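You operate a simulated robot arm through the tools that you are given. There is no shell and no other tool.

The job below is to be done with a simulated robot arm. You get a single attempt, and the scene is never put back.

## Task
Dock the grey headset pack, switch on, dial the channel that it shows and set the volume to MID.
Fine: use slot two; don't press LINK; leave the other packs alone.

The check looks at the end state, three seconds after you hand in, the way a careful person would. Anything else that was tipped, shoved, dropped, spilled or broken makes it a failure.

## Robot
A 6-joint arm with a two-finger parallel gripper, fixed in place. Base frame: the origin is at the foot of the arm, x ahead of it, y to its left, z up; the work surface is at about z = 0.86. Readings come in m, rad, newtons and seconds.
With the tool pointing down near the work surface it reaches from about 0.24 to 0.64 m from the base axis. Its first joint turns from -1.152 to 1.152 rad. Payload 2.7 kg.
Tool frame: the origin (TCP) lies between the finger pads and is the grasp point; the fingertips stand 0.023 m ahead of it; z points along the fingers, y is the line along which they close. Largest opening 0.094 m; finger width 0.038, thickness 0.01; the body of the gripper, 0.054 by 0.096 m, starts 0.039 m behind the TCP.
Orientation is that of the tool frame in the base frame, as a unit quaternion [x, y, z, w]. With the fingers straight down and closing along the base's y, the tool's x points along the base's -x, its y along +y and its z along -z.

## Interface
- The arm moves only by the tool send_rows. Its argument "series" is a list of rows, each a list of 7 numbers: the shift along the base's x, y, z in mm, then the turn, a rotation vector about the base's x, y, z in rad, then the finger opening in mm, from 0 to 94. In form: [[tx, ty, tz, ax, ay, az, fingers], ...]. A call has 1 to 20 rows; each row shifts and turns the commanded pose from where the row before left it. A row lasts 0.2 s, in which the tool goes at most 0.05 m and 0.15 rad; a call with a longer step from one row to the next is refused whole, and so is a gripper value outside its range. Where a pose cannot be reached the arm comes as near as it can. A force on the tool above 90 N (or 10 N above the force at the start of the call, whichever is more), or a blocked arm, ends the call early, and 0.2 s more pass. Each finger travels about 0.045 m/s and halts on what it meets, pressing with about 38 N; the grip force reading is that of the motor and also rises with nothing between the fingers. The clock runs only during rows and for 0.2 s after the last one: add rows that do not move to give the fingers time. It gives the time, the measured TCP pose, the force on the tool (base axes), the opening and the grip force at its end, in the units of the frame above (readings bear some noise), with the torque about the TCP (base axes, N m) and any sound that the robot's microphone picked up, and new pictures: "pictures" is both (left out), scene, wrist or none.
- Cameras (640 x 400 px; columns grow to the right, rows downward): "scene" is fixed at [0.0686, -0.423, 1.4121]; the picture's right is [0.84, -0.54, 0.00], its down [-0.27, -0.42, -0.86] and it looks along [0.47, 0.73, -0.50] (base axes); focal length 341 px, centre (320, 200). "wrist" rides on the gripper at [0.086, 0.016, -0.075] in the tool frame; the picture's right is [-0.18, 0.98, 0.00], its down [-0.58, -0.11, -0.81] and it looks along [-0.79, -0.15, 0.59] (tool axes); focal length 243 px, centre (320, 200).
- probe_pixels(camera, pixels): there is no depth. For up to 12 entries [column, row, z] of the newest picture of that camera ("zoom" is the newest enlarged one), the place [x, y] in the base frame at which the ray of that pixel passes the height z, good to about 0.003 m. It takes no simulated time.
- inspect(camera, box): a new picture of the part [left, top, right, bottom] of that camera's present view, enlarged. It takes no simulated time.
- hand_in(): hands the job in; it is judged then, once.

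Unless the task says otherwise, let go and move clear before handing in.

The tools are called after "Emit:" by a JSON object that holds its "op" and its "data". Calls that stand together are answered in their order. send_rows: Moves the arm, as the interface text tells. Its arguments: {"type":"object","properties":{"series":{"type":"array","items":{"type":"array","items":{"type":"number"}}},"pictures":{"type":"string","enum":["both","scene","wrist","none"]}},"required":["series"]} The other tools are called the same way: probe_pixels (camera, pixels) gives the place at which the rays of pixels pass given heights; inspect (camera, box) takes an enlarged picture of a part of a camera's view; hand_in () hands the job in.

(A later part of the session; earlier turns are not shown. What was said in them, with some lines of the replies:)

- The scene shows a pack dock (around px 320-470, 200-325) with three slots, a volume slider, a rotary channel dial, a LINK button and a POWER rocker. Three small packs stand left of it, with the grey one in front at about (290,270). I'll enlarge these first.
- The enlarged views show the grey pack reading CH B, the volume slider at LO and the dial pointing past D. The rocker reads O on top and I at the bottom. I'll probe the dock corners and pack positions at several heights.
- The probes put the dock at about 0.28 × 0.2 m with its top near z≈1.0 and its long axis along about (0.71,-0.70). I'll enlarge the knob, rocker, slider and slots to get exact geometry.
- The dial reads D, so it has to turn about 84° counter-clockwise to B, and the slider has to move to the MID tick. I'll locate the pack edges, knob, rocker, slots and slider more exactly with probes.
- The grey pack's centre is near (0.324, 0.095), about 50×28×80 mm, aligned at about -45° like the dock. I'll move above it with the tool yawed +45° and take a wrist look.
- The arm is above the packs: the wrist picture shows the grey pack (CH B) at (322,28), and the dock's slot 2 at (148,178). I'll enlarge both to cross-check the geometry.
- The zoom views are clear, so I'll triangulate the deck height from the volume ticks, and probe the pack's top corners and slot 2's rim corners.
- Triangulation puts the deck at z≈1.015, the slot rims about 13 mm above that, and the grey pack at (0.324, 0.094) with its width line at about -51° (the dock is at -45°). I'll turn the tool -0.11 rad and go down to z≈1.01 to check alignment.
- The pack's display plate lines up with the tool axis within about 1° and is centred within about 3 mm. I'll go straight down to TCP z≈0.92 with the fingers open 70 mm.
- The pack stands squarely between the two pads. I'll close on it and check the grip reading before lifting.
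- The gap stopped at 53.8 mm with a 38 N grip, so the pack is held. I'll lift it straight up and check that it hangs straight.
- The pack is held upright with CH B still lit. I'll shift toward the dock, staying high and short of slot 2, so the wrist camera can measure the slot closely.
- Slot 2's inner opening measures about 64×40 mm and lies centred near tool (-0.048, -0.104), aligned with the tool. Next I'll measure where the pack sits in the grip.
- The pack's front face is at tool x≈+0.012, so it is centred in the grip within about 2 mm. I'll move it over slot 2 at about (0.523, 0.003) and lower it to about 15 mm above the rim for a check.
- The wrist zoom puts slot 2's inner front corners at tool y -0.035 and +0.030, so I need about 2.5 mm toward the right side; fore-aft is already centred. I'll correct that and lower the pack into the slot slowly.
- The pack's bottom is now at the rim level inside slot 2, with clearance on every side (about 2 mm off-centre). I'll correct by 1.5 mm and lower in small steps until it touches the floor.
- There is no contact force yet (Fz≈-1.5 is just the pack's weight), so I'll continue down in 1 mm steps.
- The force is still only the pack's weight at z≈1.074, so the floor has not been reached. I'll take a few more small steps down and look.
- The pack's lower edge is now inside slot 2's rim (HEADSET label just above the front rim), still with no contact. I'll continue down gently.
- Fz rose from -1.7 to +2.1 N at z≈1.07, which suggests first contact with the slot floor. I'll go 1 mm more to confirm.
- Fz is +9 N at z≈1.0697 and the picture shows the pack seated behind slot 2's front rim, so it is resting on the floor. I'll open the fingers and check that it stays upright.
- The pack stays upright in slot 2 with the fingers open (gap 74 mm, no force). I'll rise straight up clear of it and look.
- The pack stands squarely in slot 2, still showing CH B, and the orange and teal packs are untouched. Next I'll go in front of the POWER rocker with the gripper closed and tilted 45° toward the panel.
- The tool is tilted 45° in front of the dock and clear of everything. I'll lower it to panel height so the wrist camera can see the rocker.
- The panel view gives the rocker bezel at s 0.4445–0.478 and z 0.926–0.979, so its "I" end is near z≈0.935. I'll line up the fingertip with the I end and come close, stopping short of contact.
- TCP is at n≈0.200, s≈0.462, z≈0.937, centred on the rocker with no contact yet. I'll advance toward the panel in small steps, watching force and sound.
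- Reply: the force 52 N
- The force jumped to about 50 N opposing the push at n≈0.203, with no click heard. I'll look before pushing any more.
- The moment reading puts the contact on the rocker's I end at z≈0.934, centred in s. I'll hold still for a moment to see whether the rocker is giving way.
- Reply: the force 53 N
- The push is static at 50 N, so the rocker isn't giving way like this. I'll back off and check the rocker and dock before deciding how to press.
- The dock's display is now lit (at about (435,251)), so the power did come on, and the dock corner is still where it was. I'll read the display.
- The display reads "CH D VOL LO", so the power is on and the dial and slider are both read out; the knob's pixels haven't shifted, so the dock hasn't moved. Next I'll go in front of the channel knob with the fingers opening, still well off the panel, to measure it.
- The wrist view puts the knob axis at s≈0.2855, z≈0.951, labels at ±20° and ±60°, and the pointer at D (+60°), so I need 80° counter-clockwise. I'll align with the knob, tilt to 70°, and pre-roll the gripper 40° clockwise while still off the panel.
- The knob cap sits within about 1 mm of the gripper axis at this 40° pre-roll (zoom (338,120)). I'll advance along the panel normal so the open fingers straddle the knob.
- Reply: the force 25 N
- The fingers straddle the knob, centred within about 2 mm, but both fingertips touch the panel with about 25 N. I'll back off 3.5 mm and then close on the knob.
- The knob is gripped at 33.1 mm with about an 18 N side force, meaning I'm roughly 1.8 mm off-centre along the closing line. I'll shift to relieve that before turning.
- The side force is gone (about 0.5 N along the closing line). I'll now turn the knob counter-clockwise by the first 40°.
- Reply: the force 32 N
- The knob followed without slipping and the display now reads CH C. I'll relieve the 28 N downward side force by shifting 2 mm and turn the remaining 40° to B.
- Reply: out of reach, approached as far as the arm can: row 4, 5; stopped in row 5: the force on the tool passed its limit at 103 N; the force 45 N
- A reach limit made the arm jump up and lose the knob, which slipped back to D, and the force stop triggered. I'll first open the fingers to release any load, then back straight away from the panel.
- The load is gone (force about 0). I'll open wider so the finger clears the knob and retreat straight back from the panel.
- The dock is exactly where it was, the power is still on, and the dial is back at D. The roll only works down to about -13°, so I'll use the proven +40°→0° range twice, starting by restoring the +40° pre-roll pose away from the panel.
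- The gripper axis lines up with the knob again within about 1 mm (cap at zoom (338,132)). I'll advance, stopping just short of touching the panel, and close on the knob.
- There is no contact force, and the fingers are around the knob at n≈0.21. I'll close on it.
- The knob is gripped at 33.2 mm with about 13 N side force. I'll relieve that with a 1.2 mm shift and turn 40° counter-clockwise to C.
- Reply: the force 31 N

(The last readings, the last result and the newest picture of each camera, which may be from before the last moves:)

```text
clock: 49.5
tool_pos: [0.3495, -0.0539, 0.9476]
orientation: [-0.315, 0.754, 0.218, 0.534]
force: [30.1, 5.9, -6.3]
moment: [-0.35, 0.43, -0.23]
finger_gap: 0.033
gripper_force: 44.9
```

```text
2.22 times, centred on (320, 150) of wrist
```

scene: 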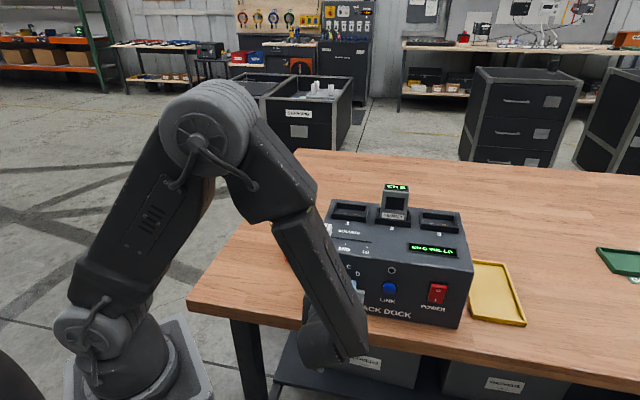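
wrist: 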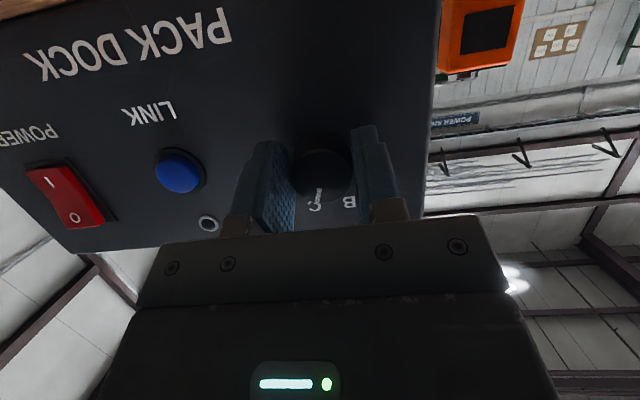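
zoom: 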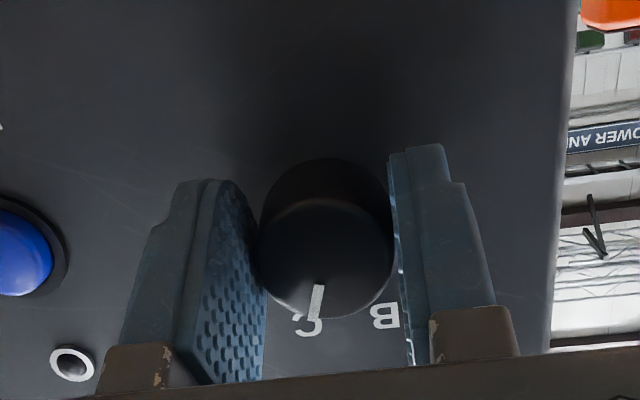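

The display reads CH C with the pointer at C. I'll open the fingers, leaving the knob there, and see whether it stays.

Emit:
{"op": "send_rows", "data": {"series": [[0, 0, 0, 0, 0, 0, 36], [0, 0, 0, 0, 0, 0, 46], [0, 0, 0, 0, 0, 0, 56], [0, 0, 0, 0, 0, 0, 60], [-2.8, -2.8, 0, 0, 0, 0, 60], [0, 0, 0, 0, 0, 0, 60]], "pictures": "both"}}

Emit:
{"op": "inspect", "data": {"camera": "scene", "box": [390, 210, 470, 270]}}

Emit:
{"op": "inspect", "data": {"camera": "wrist", "box": [200, 60, 440, 240]}}

```text
clock: 50.9
tool_pos: [0.3435, -0.0562, 0.9479]
orientation: [-0.315, 0.755, 0.219, 0.532]
force: [0.5, 0.2, 0.3]
moment: [-0.02, -0.01, -0.02]
finger_gap: 0.0599
gripper_force: 0.0
```

scene: 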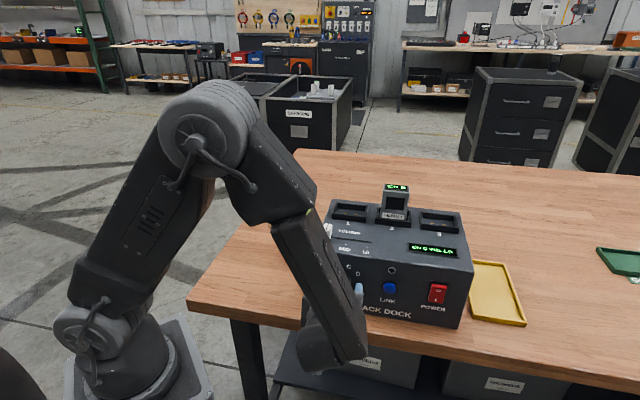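
wrist: 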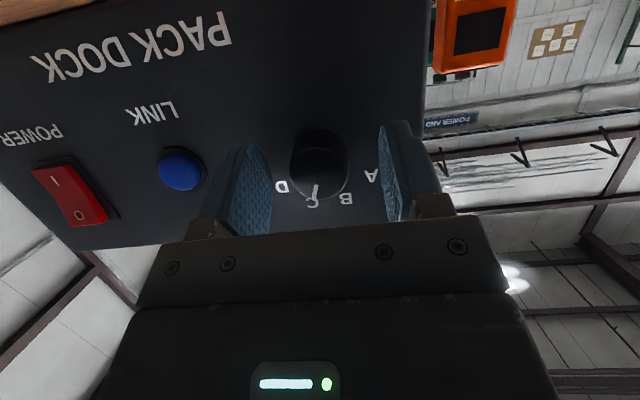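

```text
6.67 times, centred on (430, 240) of scene
```

zoom: 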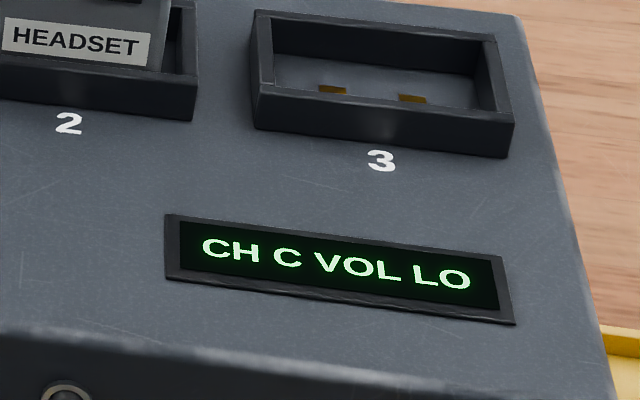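

```text
2.22 times, centred on (320, 150) of wrist
```

zoom: 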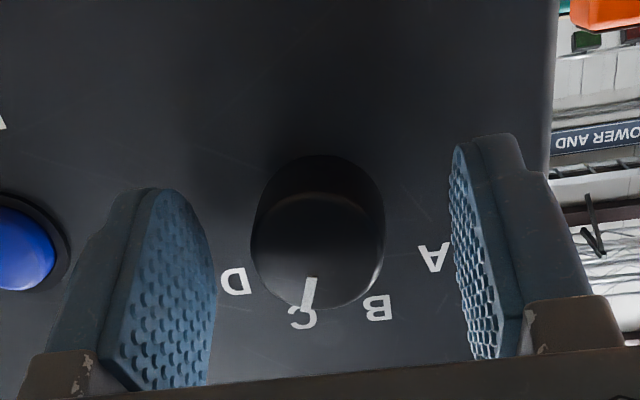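

The knob stays at C after release. I'll recentre on the knob (about +2 mm in s and z), roll the open gripper back +40° around it, and close for the second turn.

Emit:
{"op": "send_rows", "data": {"series": [[1.5, -1.5, 2.2, 0, 0, 0, 60], [0, 0, 0, 0.082, 0.0823, 0, 60], [0, 0, 0, 0.082, 0.0823, 0, 60], [0, 0, 0, 0.082, 0.0823, 0, 60], [0, 0, 0, 0.082, 0.0823, 0, 60], [0, 0, 0, 0.082, 0.0823, 0, 60], [0, 0, 0, 0.082, 0.0823, 0, 60], [3.5, 3.5, 0, 0, 0, 0, 60], [0, 0, 0, 0, 0, 0, 60], [0, 0, 0, 0, 0, 0, 60]], "pictures": "both"}}

Emit:
{"op": "inspect", "data": {"camera": "wrist", "box": [200, 60, 440, 240]}}

Emit:
{"op": "inspect", "data": {"camera": "scene", "box": [390, 210, 470, 270]}}

```text
clock: 53.1
tool_pos: [0.3497, -0.0534, 0.9493]
orientation: [-0.114, 0.785, 0.464, 0.394]
force: [0.0, 0.6, 0.3]
moment: [0.0, -0.04, 0.01]
finger_gap: 0.0602
gripper_force: 0.2
```

scene: 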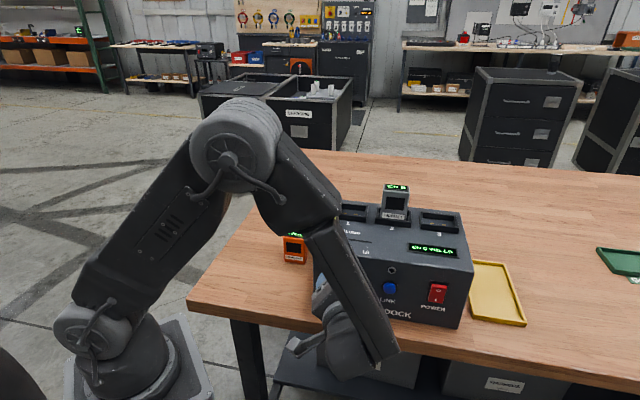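
wrist: 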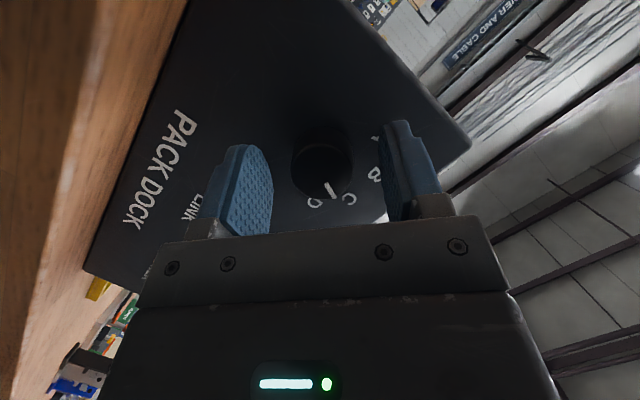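

```text
2.22 times, centred on (320, 150) of wrist
```

zoom: 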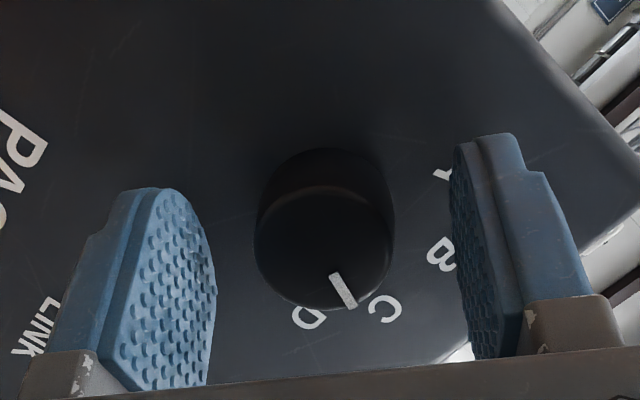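

```text
6.67 times, centred on (430, 240) of scene
```

zoom: 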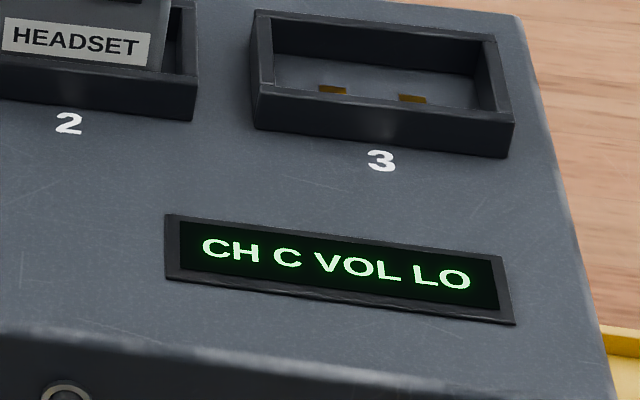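

The gripper is rolled to +40° around the knob, which is still at C (pointer at zoom (343,290)), with no contact force. I'll close on it again.

Emit:
{"op": "send_rows", "data": {"series": [[0, 0, 0, 0, 0, 0, 48], [0, 0, 0, 0, 0, 0, 38], [0, 0, 0, 0, 0, 0, 30], [0, 0, 0, 0, 0, 0, 24], [0, 0, 0, 0, 0, 0, 24]], "pictures": "none"}}

```text
clock: 54.3
tool_pos: [0.3501, -0.0541, 0.9508]
orientation: [-0.115, 0.785, 0.465, 0.393]
force: [-0.9, 0.8, 1.8]
moment: [0.02, -0.05, 0.07]
finger_gap: 0.0329
gripper_force: 45.0
```

The grip is well centred this time (side force about 2 N). I'll turn another 40° counter-clockwise to B.

Emit:
{"op": "send_rows", "data": {"series": [[0, 0, 0, -0.082, -0.0823, 0, 24], [0, 0, 0, -0.082, -0.0823, 0, 24], [0, 0, 0, -0.082, -0.0823, 0, 24], [0, 0, 0, -0.082, -0.0823, 0, 24], [0, 0, 0, -0.082, -0.0823, 0, 24], [0, 0, 0, -0.082, -0.0823, 0, 24], [0, 0, 0, 0, 0, 0, 24]], "pictures": "both"}}

Emit:
{"op": "inspect", "data": {"camera": "scene", "box": [390, 210, 470, 270]}}

Emit:
{"op": "inspect", "data": {"camera": "wrist", "box": [200, 60, 440, 240]}}

```text
clock: 55.9
tool_pos: [0.3501, -0.0547, 0.9508]
orientation: [-0.315, 0.753, 0.219, 0.534]
force: [-7.2, -4.5, 21.2]
moment: [0.35, -0.35, 0.22]
finger_gap: 0.0326
gripper_force: 45.4
```

scene: 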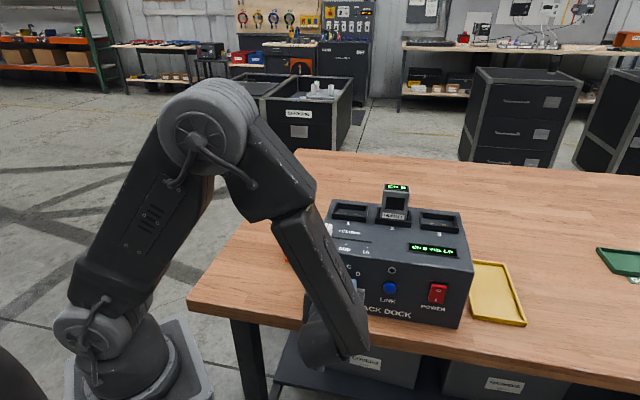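
wrist: 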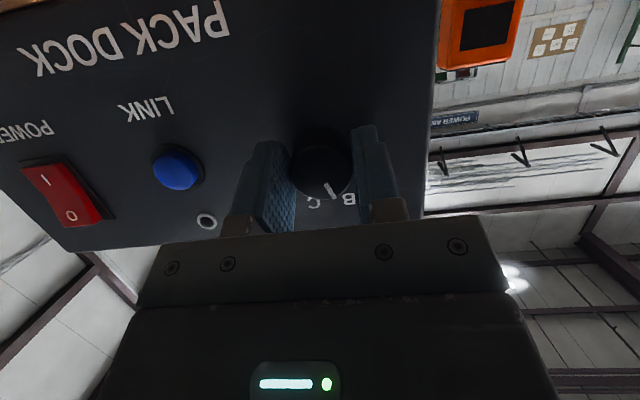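

```text
6.67 times, centred on (430, 240) of scene
```

zoom: 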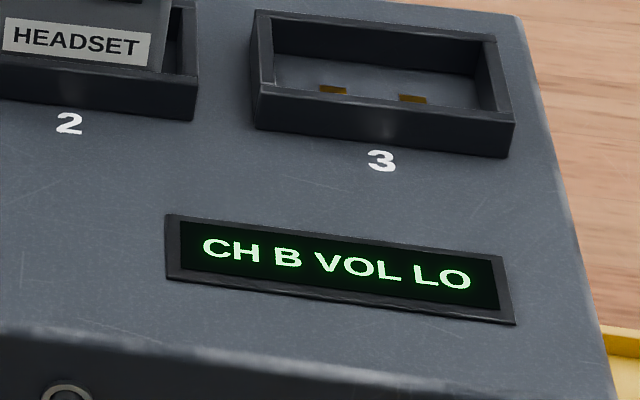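

```text
2.22 times, centred on (320, 150) of wrist
```

zoom: 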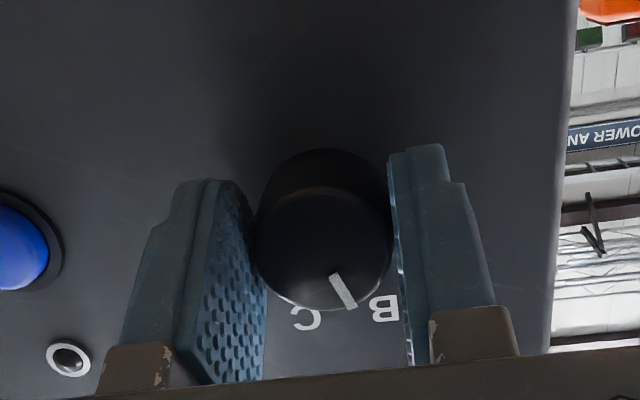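

The display now reads CH B. I'll open the fingers and retreat straight back, then check the pointer.

Emit:
{"op": "send_rows", "data": {"series": [[0, 0, 0, 0, 0, 0, 36], [0, 0, 0, 0, 0, 0, 46], [0, 0, 0, 0, 0, 0, 56], [0, 0, 0, 0, 0, 0, 62], [-7, -7.1, 0, 0, 0, 0, 64], [-14.1, -14.2, 0, 0, 0, 0, 64], [-17.6, -17.7, 0, 0, 0, 0, 64], [-17.6, -17.7, 0, 0, 0, 0, 64], [-14.1, -14.2, 0, 0, 0, 0, 64], [0, 0, 0, 0, 0, 0, 64]], "pictures": "both"}}

Emit:
{"op": "inspect", "data": {"camera": "wrist", "box": [220, 60, 420, 200]}}

Emit:
{"op": "inspect", "data": {"camera": "scene", "box": [310, 190, 480, 330]}}

```text
clock: 58.1
tool_pos: [0.2801, -0.1259, 0.9506]
orientation: [-0.315, 0.754, 0.22, 0.532]
force: [-1.3, 0.2, 0.4]
moment: [0.01, -0.01, -0.01]
finger_gap: 0.0641
gripper_force: 0.1
```

scene: 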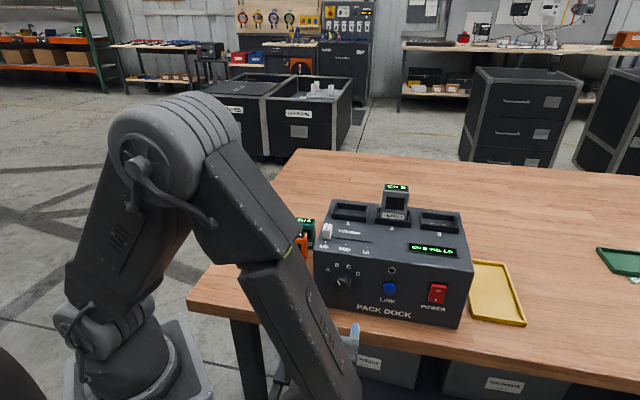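
wrist: 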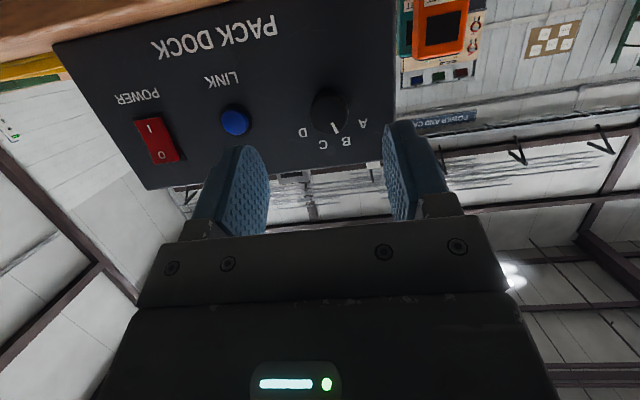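

```text
2.86 times, centred on (320, 130) of wrist
```

zoom: 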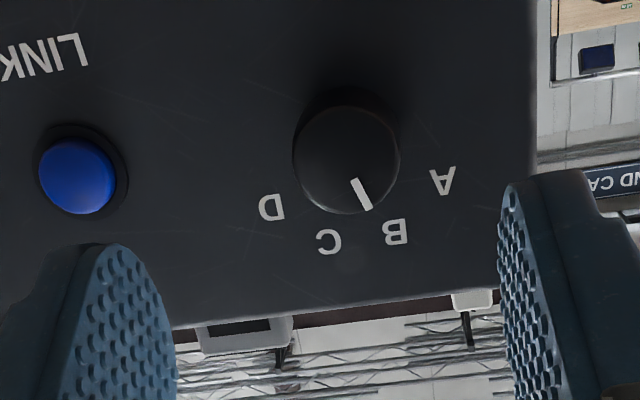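

```text
2.86 times, centred on (395, 260) of scene
```

zoom: 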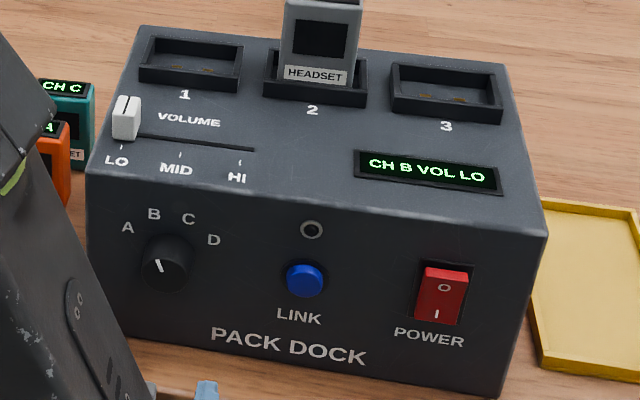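

The pointer is on B, the display reads "CH B VOL LO", and the LINK button is untouched. Next I'll raise the tool and turn it back to pointing straight down for the volume slider.

Emit:
{"op": "send_rows", "data": {"series": [[0, 0, 20, 0, 0, 0, 64], [0, 0, 20, -0.0866, 0.0863, 0, 64], [0, 0, 20, -0.0866, 0.0863, 0, 64], [0, 0, 20, -0.0866, 0.0863, 0, 60], [0, 0, 20, -0.0866, 0.0863, 0, 55], [0, 0, 20, -0.0866, 0.0863, 0, 50], [0, 0, 20, -0.0866, 0.0863, 0, 45], [0, 0, 20, -0.0866, 0.0863, 0, 40], [0, 0, 20, -0.0866, 0.0863, 0, 40], [0, 0, 0, -0.0866, 0.0863, 0, 40], [0, 0, 0, -0.0866, 0.0863, 0, 40], [0, 0, 0, 0, 0, 0, 40]]}}

```text
clock: 60.7
tool_pos: [0.28, -0.1246, 1.131]
orientation: [-0.386, 0.923, 0.001, 0.002]
force: [0.4, 0.2, -0.2]
moment: [-0.03, 0.0, 0.01]
finger_gap: 0.0399
gripper_force: 0.0
```

scene: 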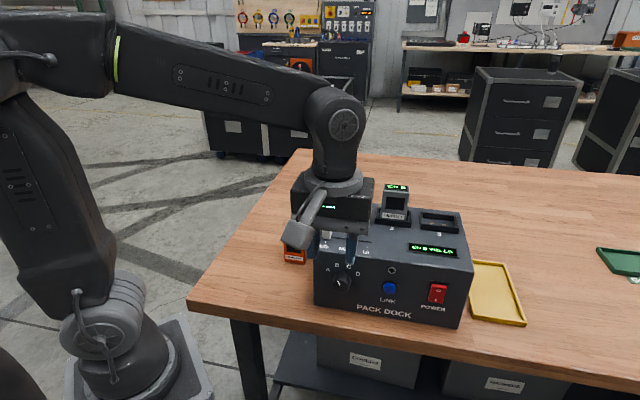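
wrist: 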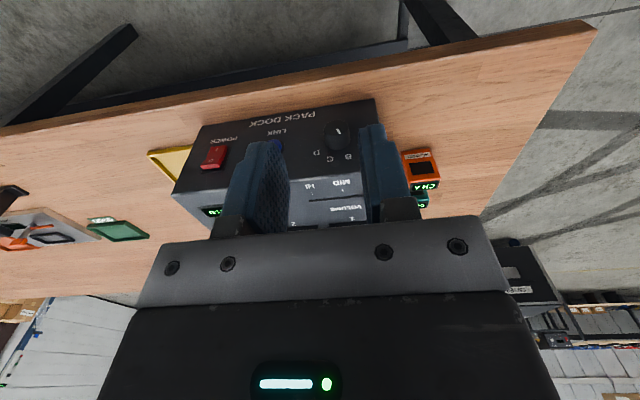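

The tool points straight down again at z≈1.13. I'll move it in above the slider area for a close measurement.

Emit:
{"op": "send_rows", "data": {"series": [[12.3, 26.5, 0, 0, 0, 0, 40], [12.3, 26.5, 0, 0, 0, 0, 40], [12.3, 26.5, -5, 0, 0, 0, 40], [12.3, 26.5, -10, 0, 0, 0, 40], [0, 0, 0, 0, 0, 0, 40]]}}

Emit:
{"op": "inspect", "data": {"camera": "wrist", "box": [200, 20, 440, 200]}}

```text
clock: 61.9
tool_pos: [0.328, -0.0195, 1.1135]
orientation: [-0.386, 0.922, 0.001, 0.003]
force: [-0.1, 0.0, -0.1]
moment: [0.0, -0.02, 0.04]
finger_gap: 0.0397
gripper_force: 0.1
```

scene: 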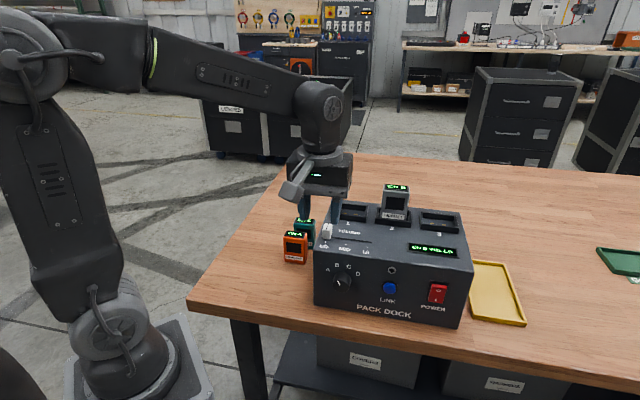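
wrist: 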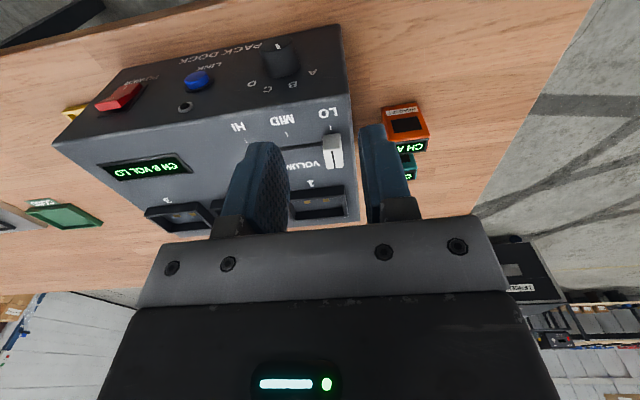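

```text
2.22 times, centred on (320, 110) of wrist
```

zoom: 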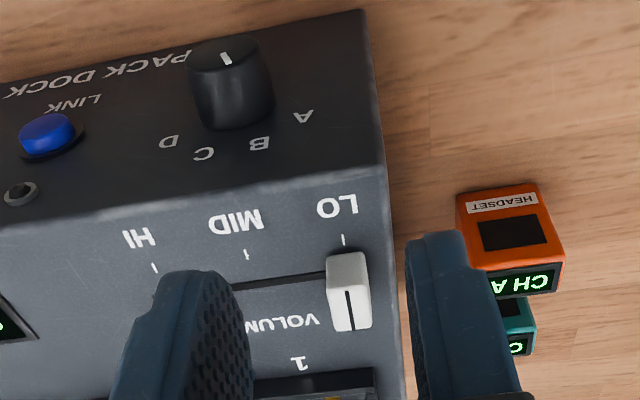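

The slider cap is centred under the gripper line (tool y≈0) about 63 mm ahead, and the ticks give LO→MID = 39.5 mm. I'll move over the cap and stop above it for a check.

Emit:
{"op": "send_rows", "data": {"series": [[14.8, 14.8, 0, 0, 0, 0, 40], [14.8, 14.8, 0, 0, 0, 0, 40], [14.7, 14.9, 0, 0, 0, 0, 40], [0, 0, -20, 0, 0, 0, 40], [0, 0, -18, 0, 0, 0, 40], [0, 0, 0, 0, 0, 0, 40], [0, 0, 0, 0, 0, 0, 40]]}}

Emit:
{"op": "inspect", "data": {"camera": "wrist", "box": [200, 40, 440, 220]}}

Emit:
{"op": "inspect", "data": {"camera": "scene", "box": [290, 160, 410, 260]}}

```text
clock: 63.5
tool_pos: [0.3746, 0.0262, 1.0759]
orientation: [-0.385, 0.923, 0.002, 0.002]
force: [-0.4, -0.6, 0.5]
moment: [0.02, -0.01, -0.01]
finger_gap: 0.04
gripper_force: 0.0
```

scene: 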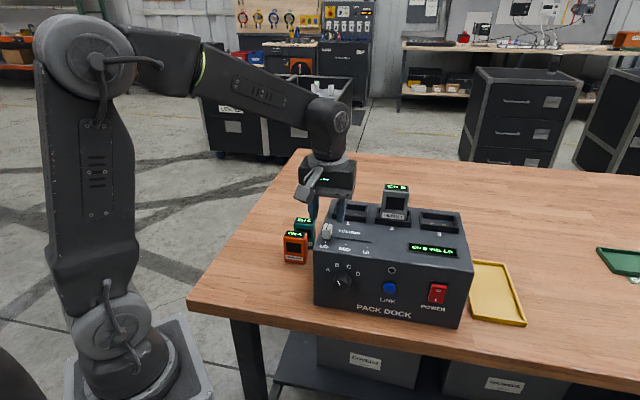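
wrist: 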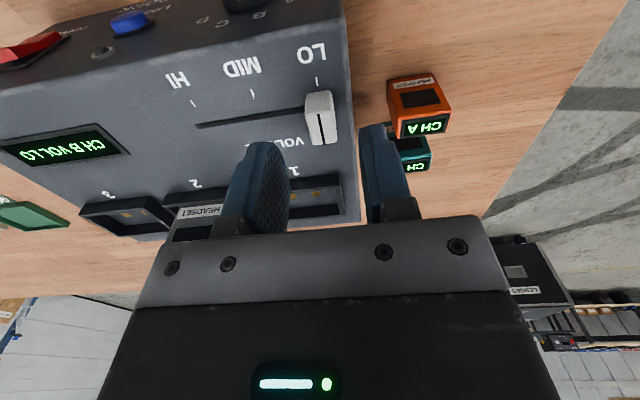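

```text
2.22 times, centred on (320, 130) of wrist
```

zoom: 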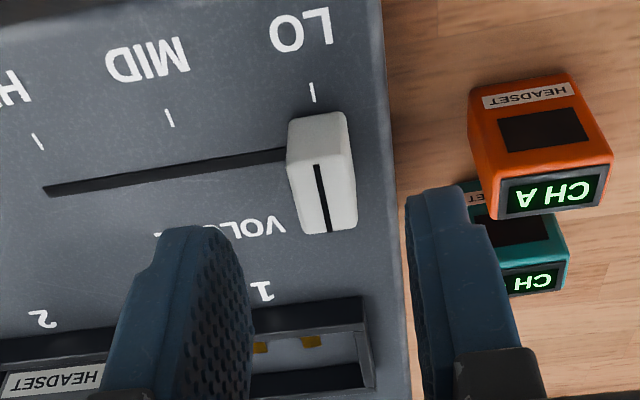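

```text
4.00 times, centred on (350, 210) of scene
```

zoom: 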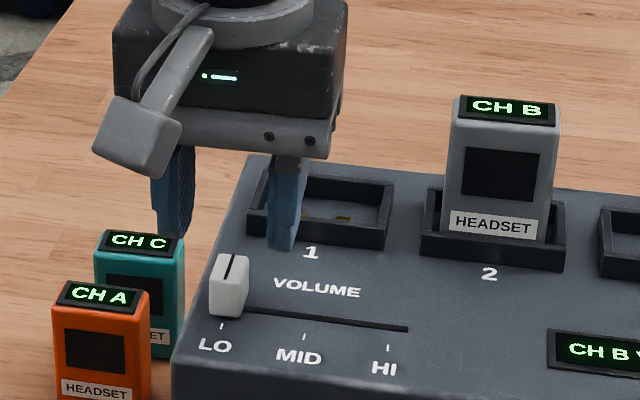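

The cap sits almost exactly under the TCP (offset about 3 mm fore-aft, under 1 mm sideways). I'll descend so the tips stay about 8 mm above the deck and close gently on the cap.

Emit:
{"op": "send_rows", "data": {"series": [[1.5, 1.5, -12, 0, 0, 0, 40], [0, 0, -12, 0, 0, 0, 40], [0, 0, -8, 0, 0, 0, 40], [0, 0, 0, 0, 0, 0, 40]]}}

Emit:
{"op": "inspect", "data": {"camera": "scene", "box": [290, 180, 390, 260]}}

Emit:
{"op": "inspect", "data": {"camera": "wrist", "box": [200, 60, 440, 240]}}

```text
clock: 64.5
tool_pos: [0.3737, 0.0276, 1.046]
orientation: [-0.385, 0.923, 0.002, 0.003]
force: [-0.2, -0.1, -0.2]
moment: [-0.01, 0.02, -0.02]
finger_gap: 0.0399
gripper_force: 0.1
```

scene: 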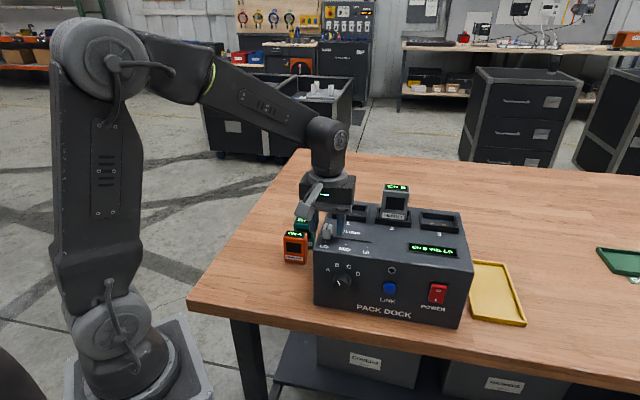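
wrist: 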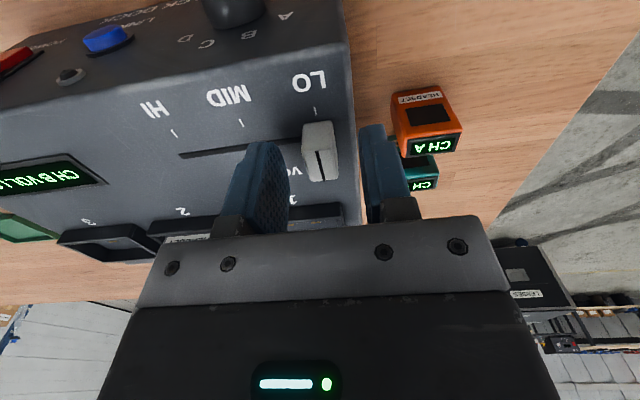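

```text
5.00 times, centred on (340, 220) of scene
```

zoom: 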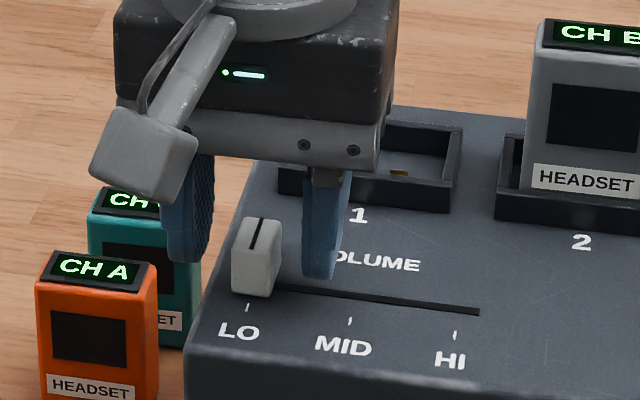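

```text
2.22 times, centred on (320, 150) of wrist
```

zoom: 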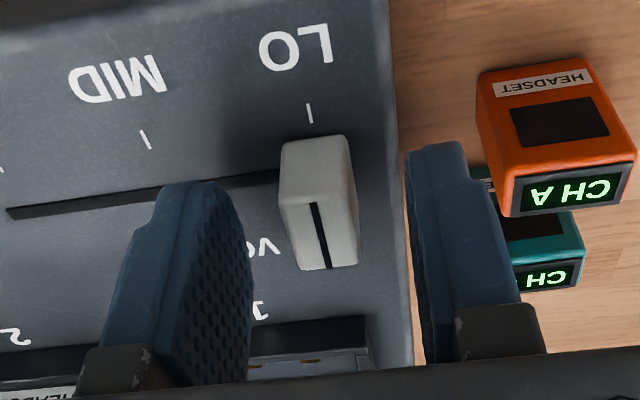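

The cap sits between the pads, centred within about 2 mm, and the tips are clear of the deck and packs. I'll close on the slider cap.

Emit:
{"op": "send_rows", "data": {"series": [[0, 0, 0, 0, 0, 0, 30], [0, 0, 0, 0, 0, 0, 22], [0, 0, 0, 0, 0, 0, 16], [0, 0, 0, 0, 0, 0, 12], [0, 0, 0, 0, 0, 0, 12]], "pictures": "wrist"}}

```text
clock: 65.7
tool_pos: [0.3741, 0.0273, 1.0469]
orientation: [-0.384, 0.923, 0.0, 0.003]
force: [0.6, 0.1, -0.3]
moment: [-0.02, 0.01, -0.26]
finger_gap: 0.0144
gripper_force: 45.5
```

wrist: 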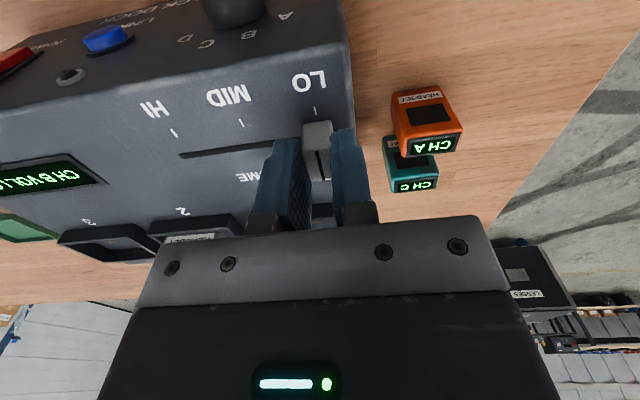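

The cap is gripped at 14.4 mm with almost no side force. I'll drag it 39.5 mm along the groove toward MID.

Emit:
{"op": "send_rows", "data": {"series": [[5.6, -5.58, 0, 0, 0, 0, 12], [5.6, -5.58, 0, 0, 0, 0, 12], [5.6, -5.58, 0, 0, 0, 0, 12], [5.6, -5.57, 0, 0, 0, 0, 12], [5.6, -5.57, 0, 0, 0, 0, 12], [0, 0, 0, 0, 0, 0, 12]]}}

Emit:
{"op": "inspect", "data": {"camera": "scene", "box": [310, 200, 470, 270]}}

Emit:
{"op": "inspect", "data": {"camera": "wrist", "box": [200, 60, 440, 240]}}

```text
clock: 67.1
tool_pos: [0.4017, -0.0014, 1.0468]
orientation: [-0.385, 0.923, -0.001, 0.003]
force: [-6.8, -6.1, 17.7]
moment: [0.1, -0.08, -0.34]
finger_gap: 0.0144
gripper_force: 44.8
```

scene: 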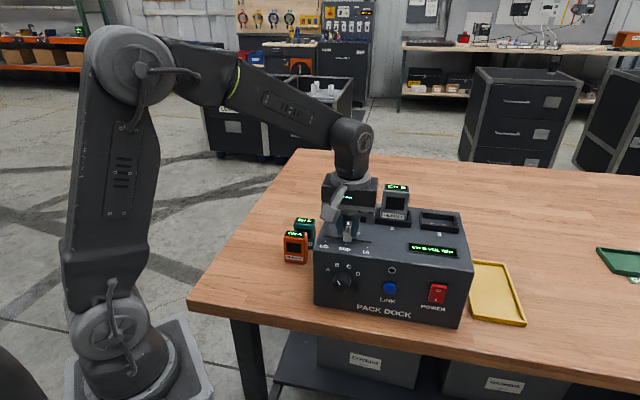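
wrist: 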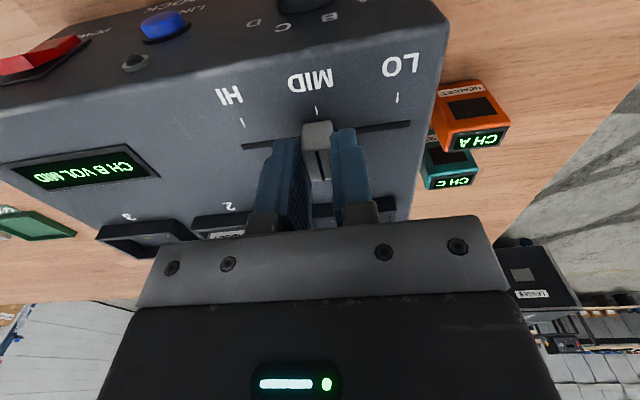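

```text
4.00 times, centred on (390, 235) of scene
```

zoom: 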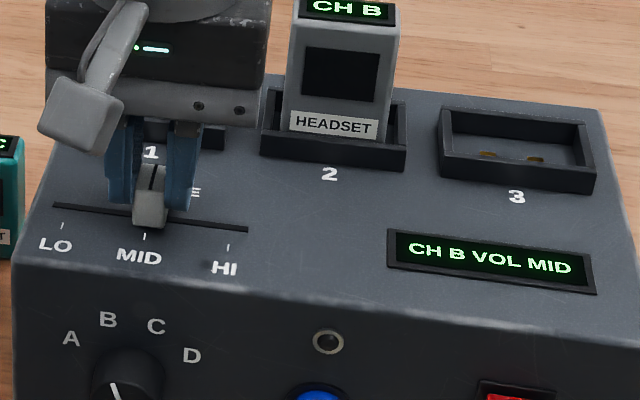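

```text
2.22 times, centred on (320, 150) of wrist
```

zoom: 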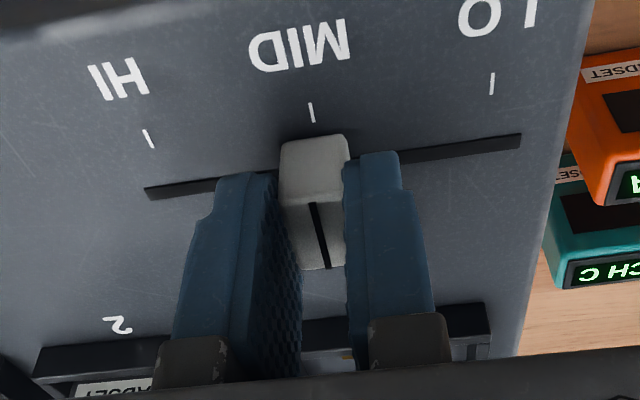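

The display now reads "CH B VOL MID" and the cap is lined up with the MID tick (zoom (311,112)). I'll relieve the vertical load and open the fingers evenly.

Emit:
{"op": "send_rows", "data": {"series": [[0, 0, 1.5, 0, 0, 0, 12], [0, 0, 0, 0, 0, 0, 18], [0, 0, 0, 0, 0, 0, 26], [0, 0, 0, 0, 0, 0, 34], [0, 0, 0, 0, 0, 0, 40], [0, 0, 0, 0, 0, 0, 40]]}}

Emit:
{"op": "inspect", "data": {"camera": "scene", "box": [310, 200, 470, 270]}}

Emit:
{"op": "inspect", "data": {"camera": "wrist", "box": [200, 60, 440, 240]}}

```text
clock: 68.5
tool_pos: [0.4026, -0.001, 1.0469]
orientation: [-0.386, 0.922, 0.002, 0.002]
force: [0.0, 0.1, 0.4]
moment: [-0.01, -0.03, -0.01]
finger_gap: 0.0399
gripper_force: 0.0
```

scene: 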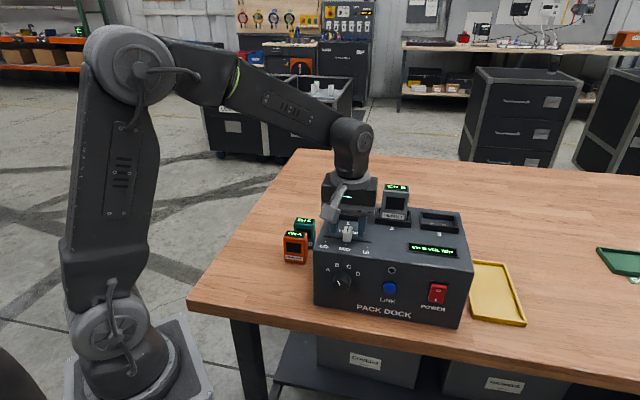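
wrist: 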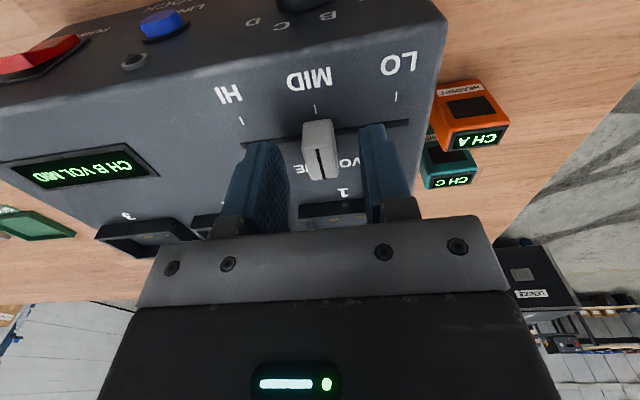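

```text
4.00 times, centred on (390, 235) of scene
```

zoom: 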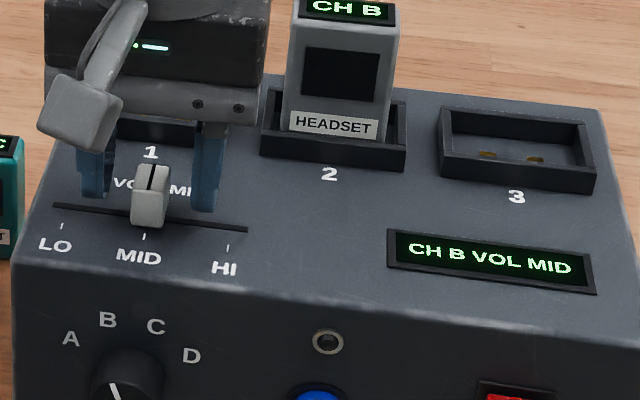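

```text
2.22 times, centred on (320, 150) of wrist
```

zoom: 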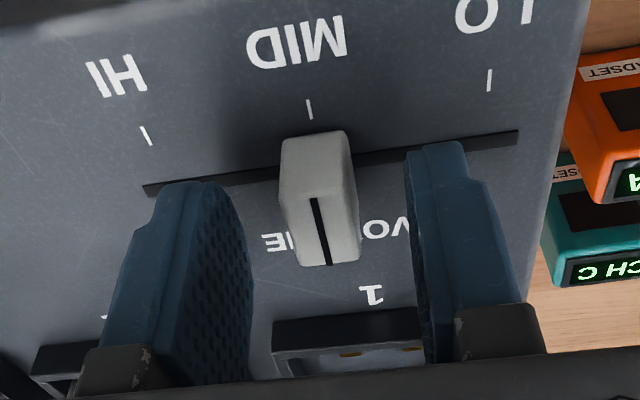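

The slider stays at MID after release and the display confirms it. I'll rise straight up and move back clear of the dock.

Emit:
{"op": "send_rows", "data": {"series": [[0, 0, 10, 0, 0, 0, 40], [0, 0, 20, 0, 0, 0, 40], [0, 0, 30, 0, 0, 0, 40], [0, 0, 35, 0, 0, 0, 40], [0, 0, 35, 0, 0, 0, 40], [0, 0, 30, 0, 0, 0, 40], [-20, 20, 10, 0, 0, 0, 40], [-25, 25, 0, 0, 0, 0, 40], [-25, 25, 0, 0, 0, 0, 40], [-20, 20, 0, 0, 0, 0, 40], [0, 0, 0, 0, 0, 0, 40], [0, 0, 0, 0, 0, 0, 40]]}}

Emit:
{"op": "inspect", "data": {"camera": "scene", "box": [310, 170, 480, 330]}}

Emit:
{"op": "inspect", "data": {"camera": "scene", "box": [260, 200, 340, 300]}}

Emit:
{"op": "inspect", "data": {"camera": "scene", "box": [320, 255, 370, 295]}}

```text
clock: 71.1
tool_pos: [0.3103, 0.0864, 1.2169]
orientation: [-0.386, 0.923, 0.002, 0.002]
force: [-0.1, 0.1, 0.5]
moment: [-0.02, 0.01, 0.02]
finger_gap: 0.0401
gripper_force: 0.2
```

scene: 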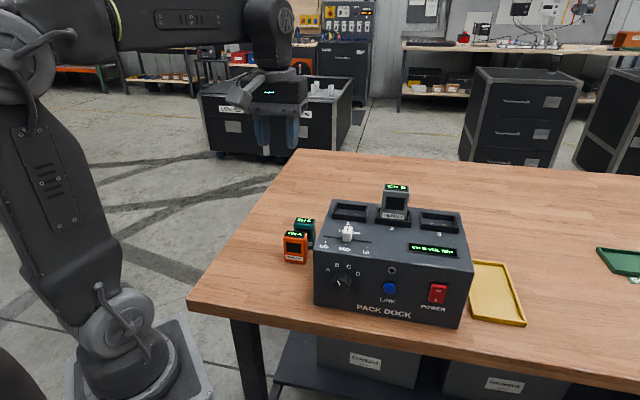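
wrist: 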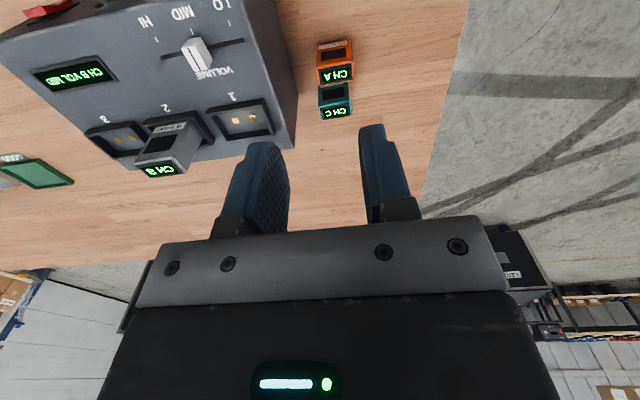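

```text
2.50 times, centred on (395, 250) of scene
```

zoom: 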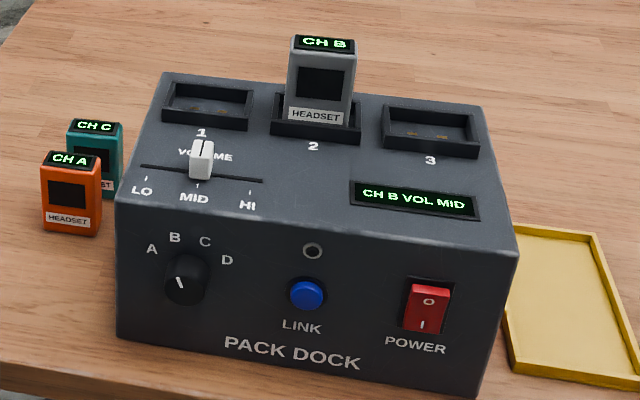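

```text
4.00 times, centred on (300, 250) of scene
```

zoom: 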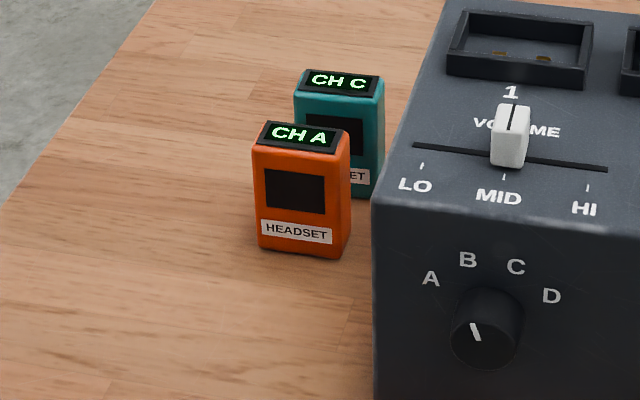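

```text
10.00 times, centred on (345, 275) of scene
```

zoom: 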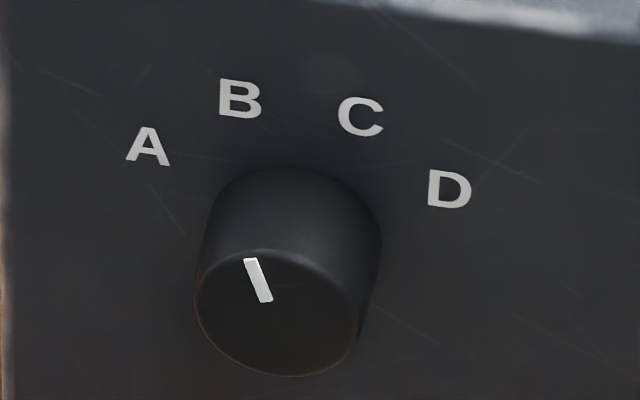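

The final pictures show everything in place:
- **Pack:** the grey pack stands upright in slot 2 showing CH B.
- **Dock:** the power is on, the dial pointer is on B, the slider is on the MID tick, and the display reads "CH B VOL MID".
- **Left alone:** LINK is unlit and untouched, and the orange and teal packs are exactly where they began.

The gripper is open and clear, so I'm handing in.

Emit:
{"op": "hand_in", "data": {}}

```text
The job is handed in.
```

The grey headset pack is docked in slot two, and the dock is switched on. The channel is dialled to B, as the pack shows, and the volume is at MID. The dock's display read "CH B VOL MID" in the last pictures before I handed in. No check result has come back.

- **Dial slip:** on the first try the arm hit a reach limit partway through, and the tool force peaked at 103 N. The dial slipped back to D. I turned it again in two shorter moves, and it held at B.
- **Dock position:** the dock may have shifted about 1 mm under that load. It was back in its original place in the pictures after I let go.
- **Power switch:** I pressed it with about 50 N. The dock hadn't moved afterwards.
- **Left alone:** I did not press LINK, and the orange and teal packs are where they started.
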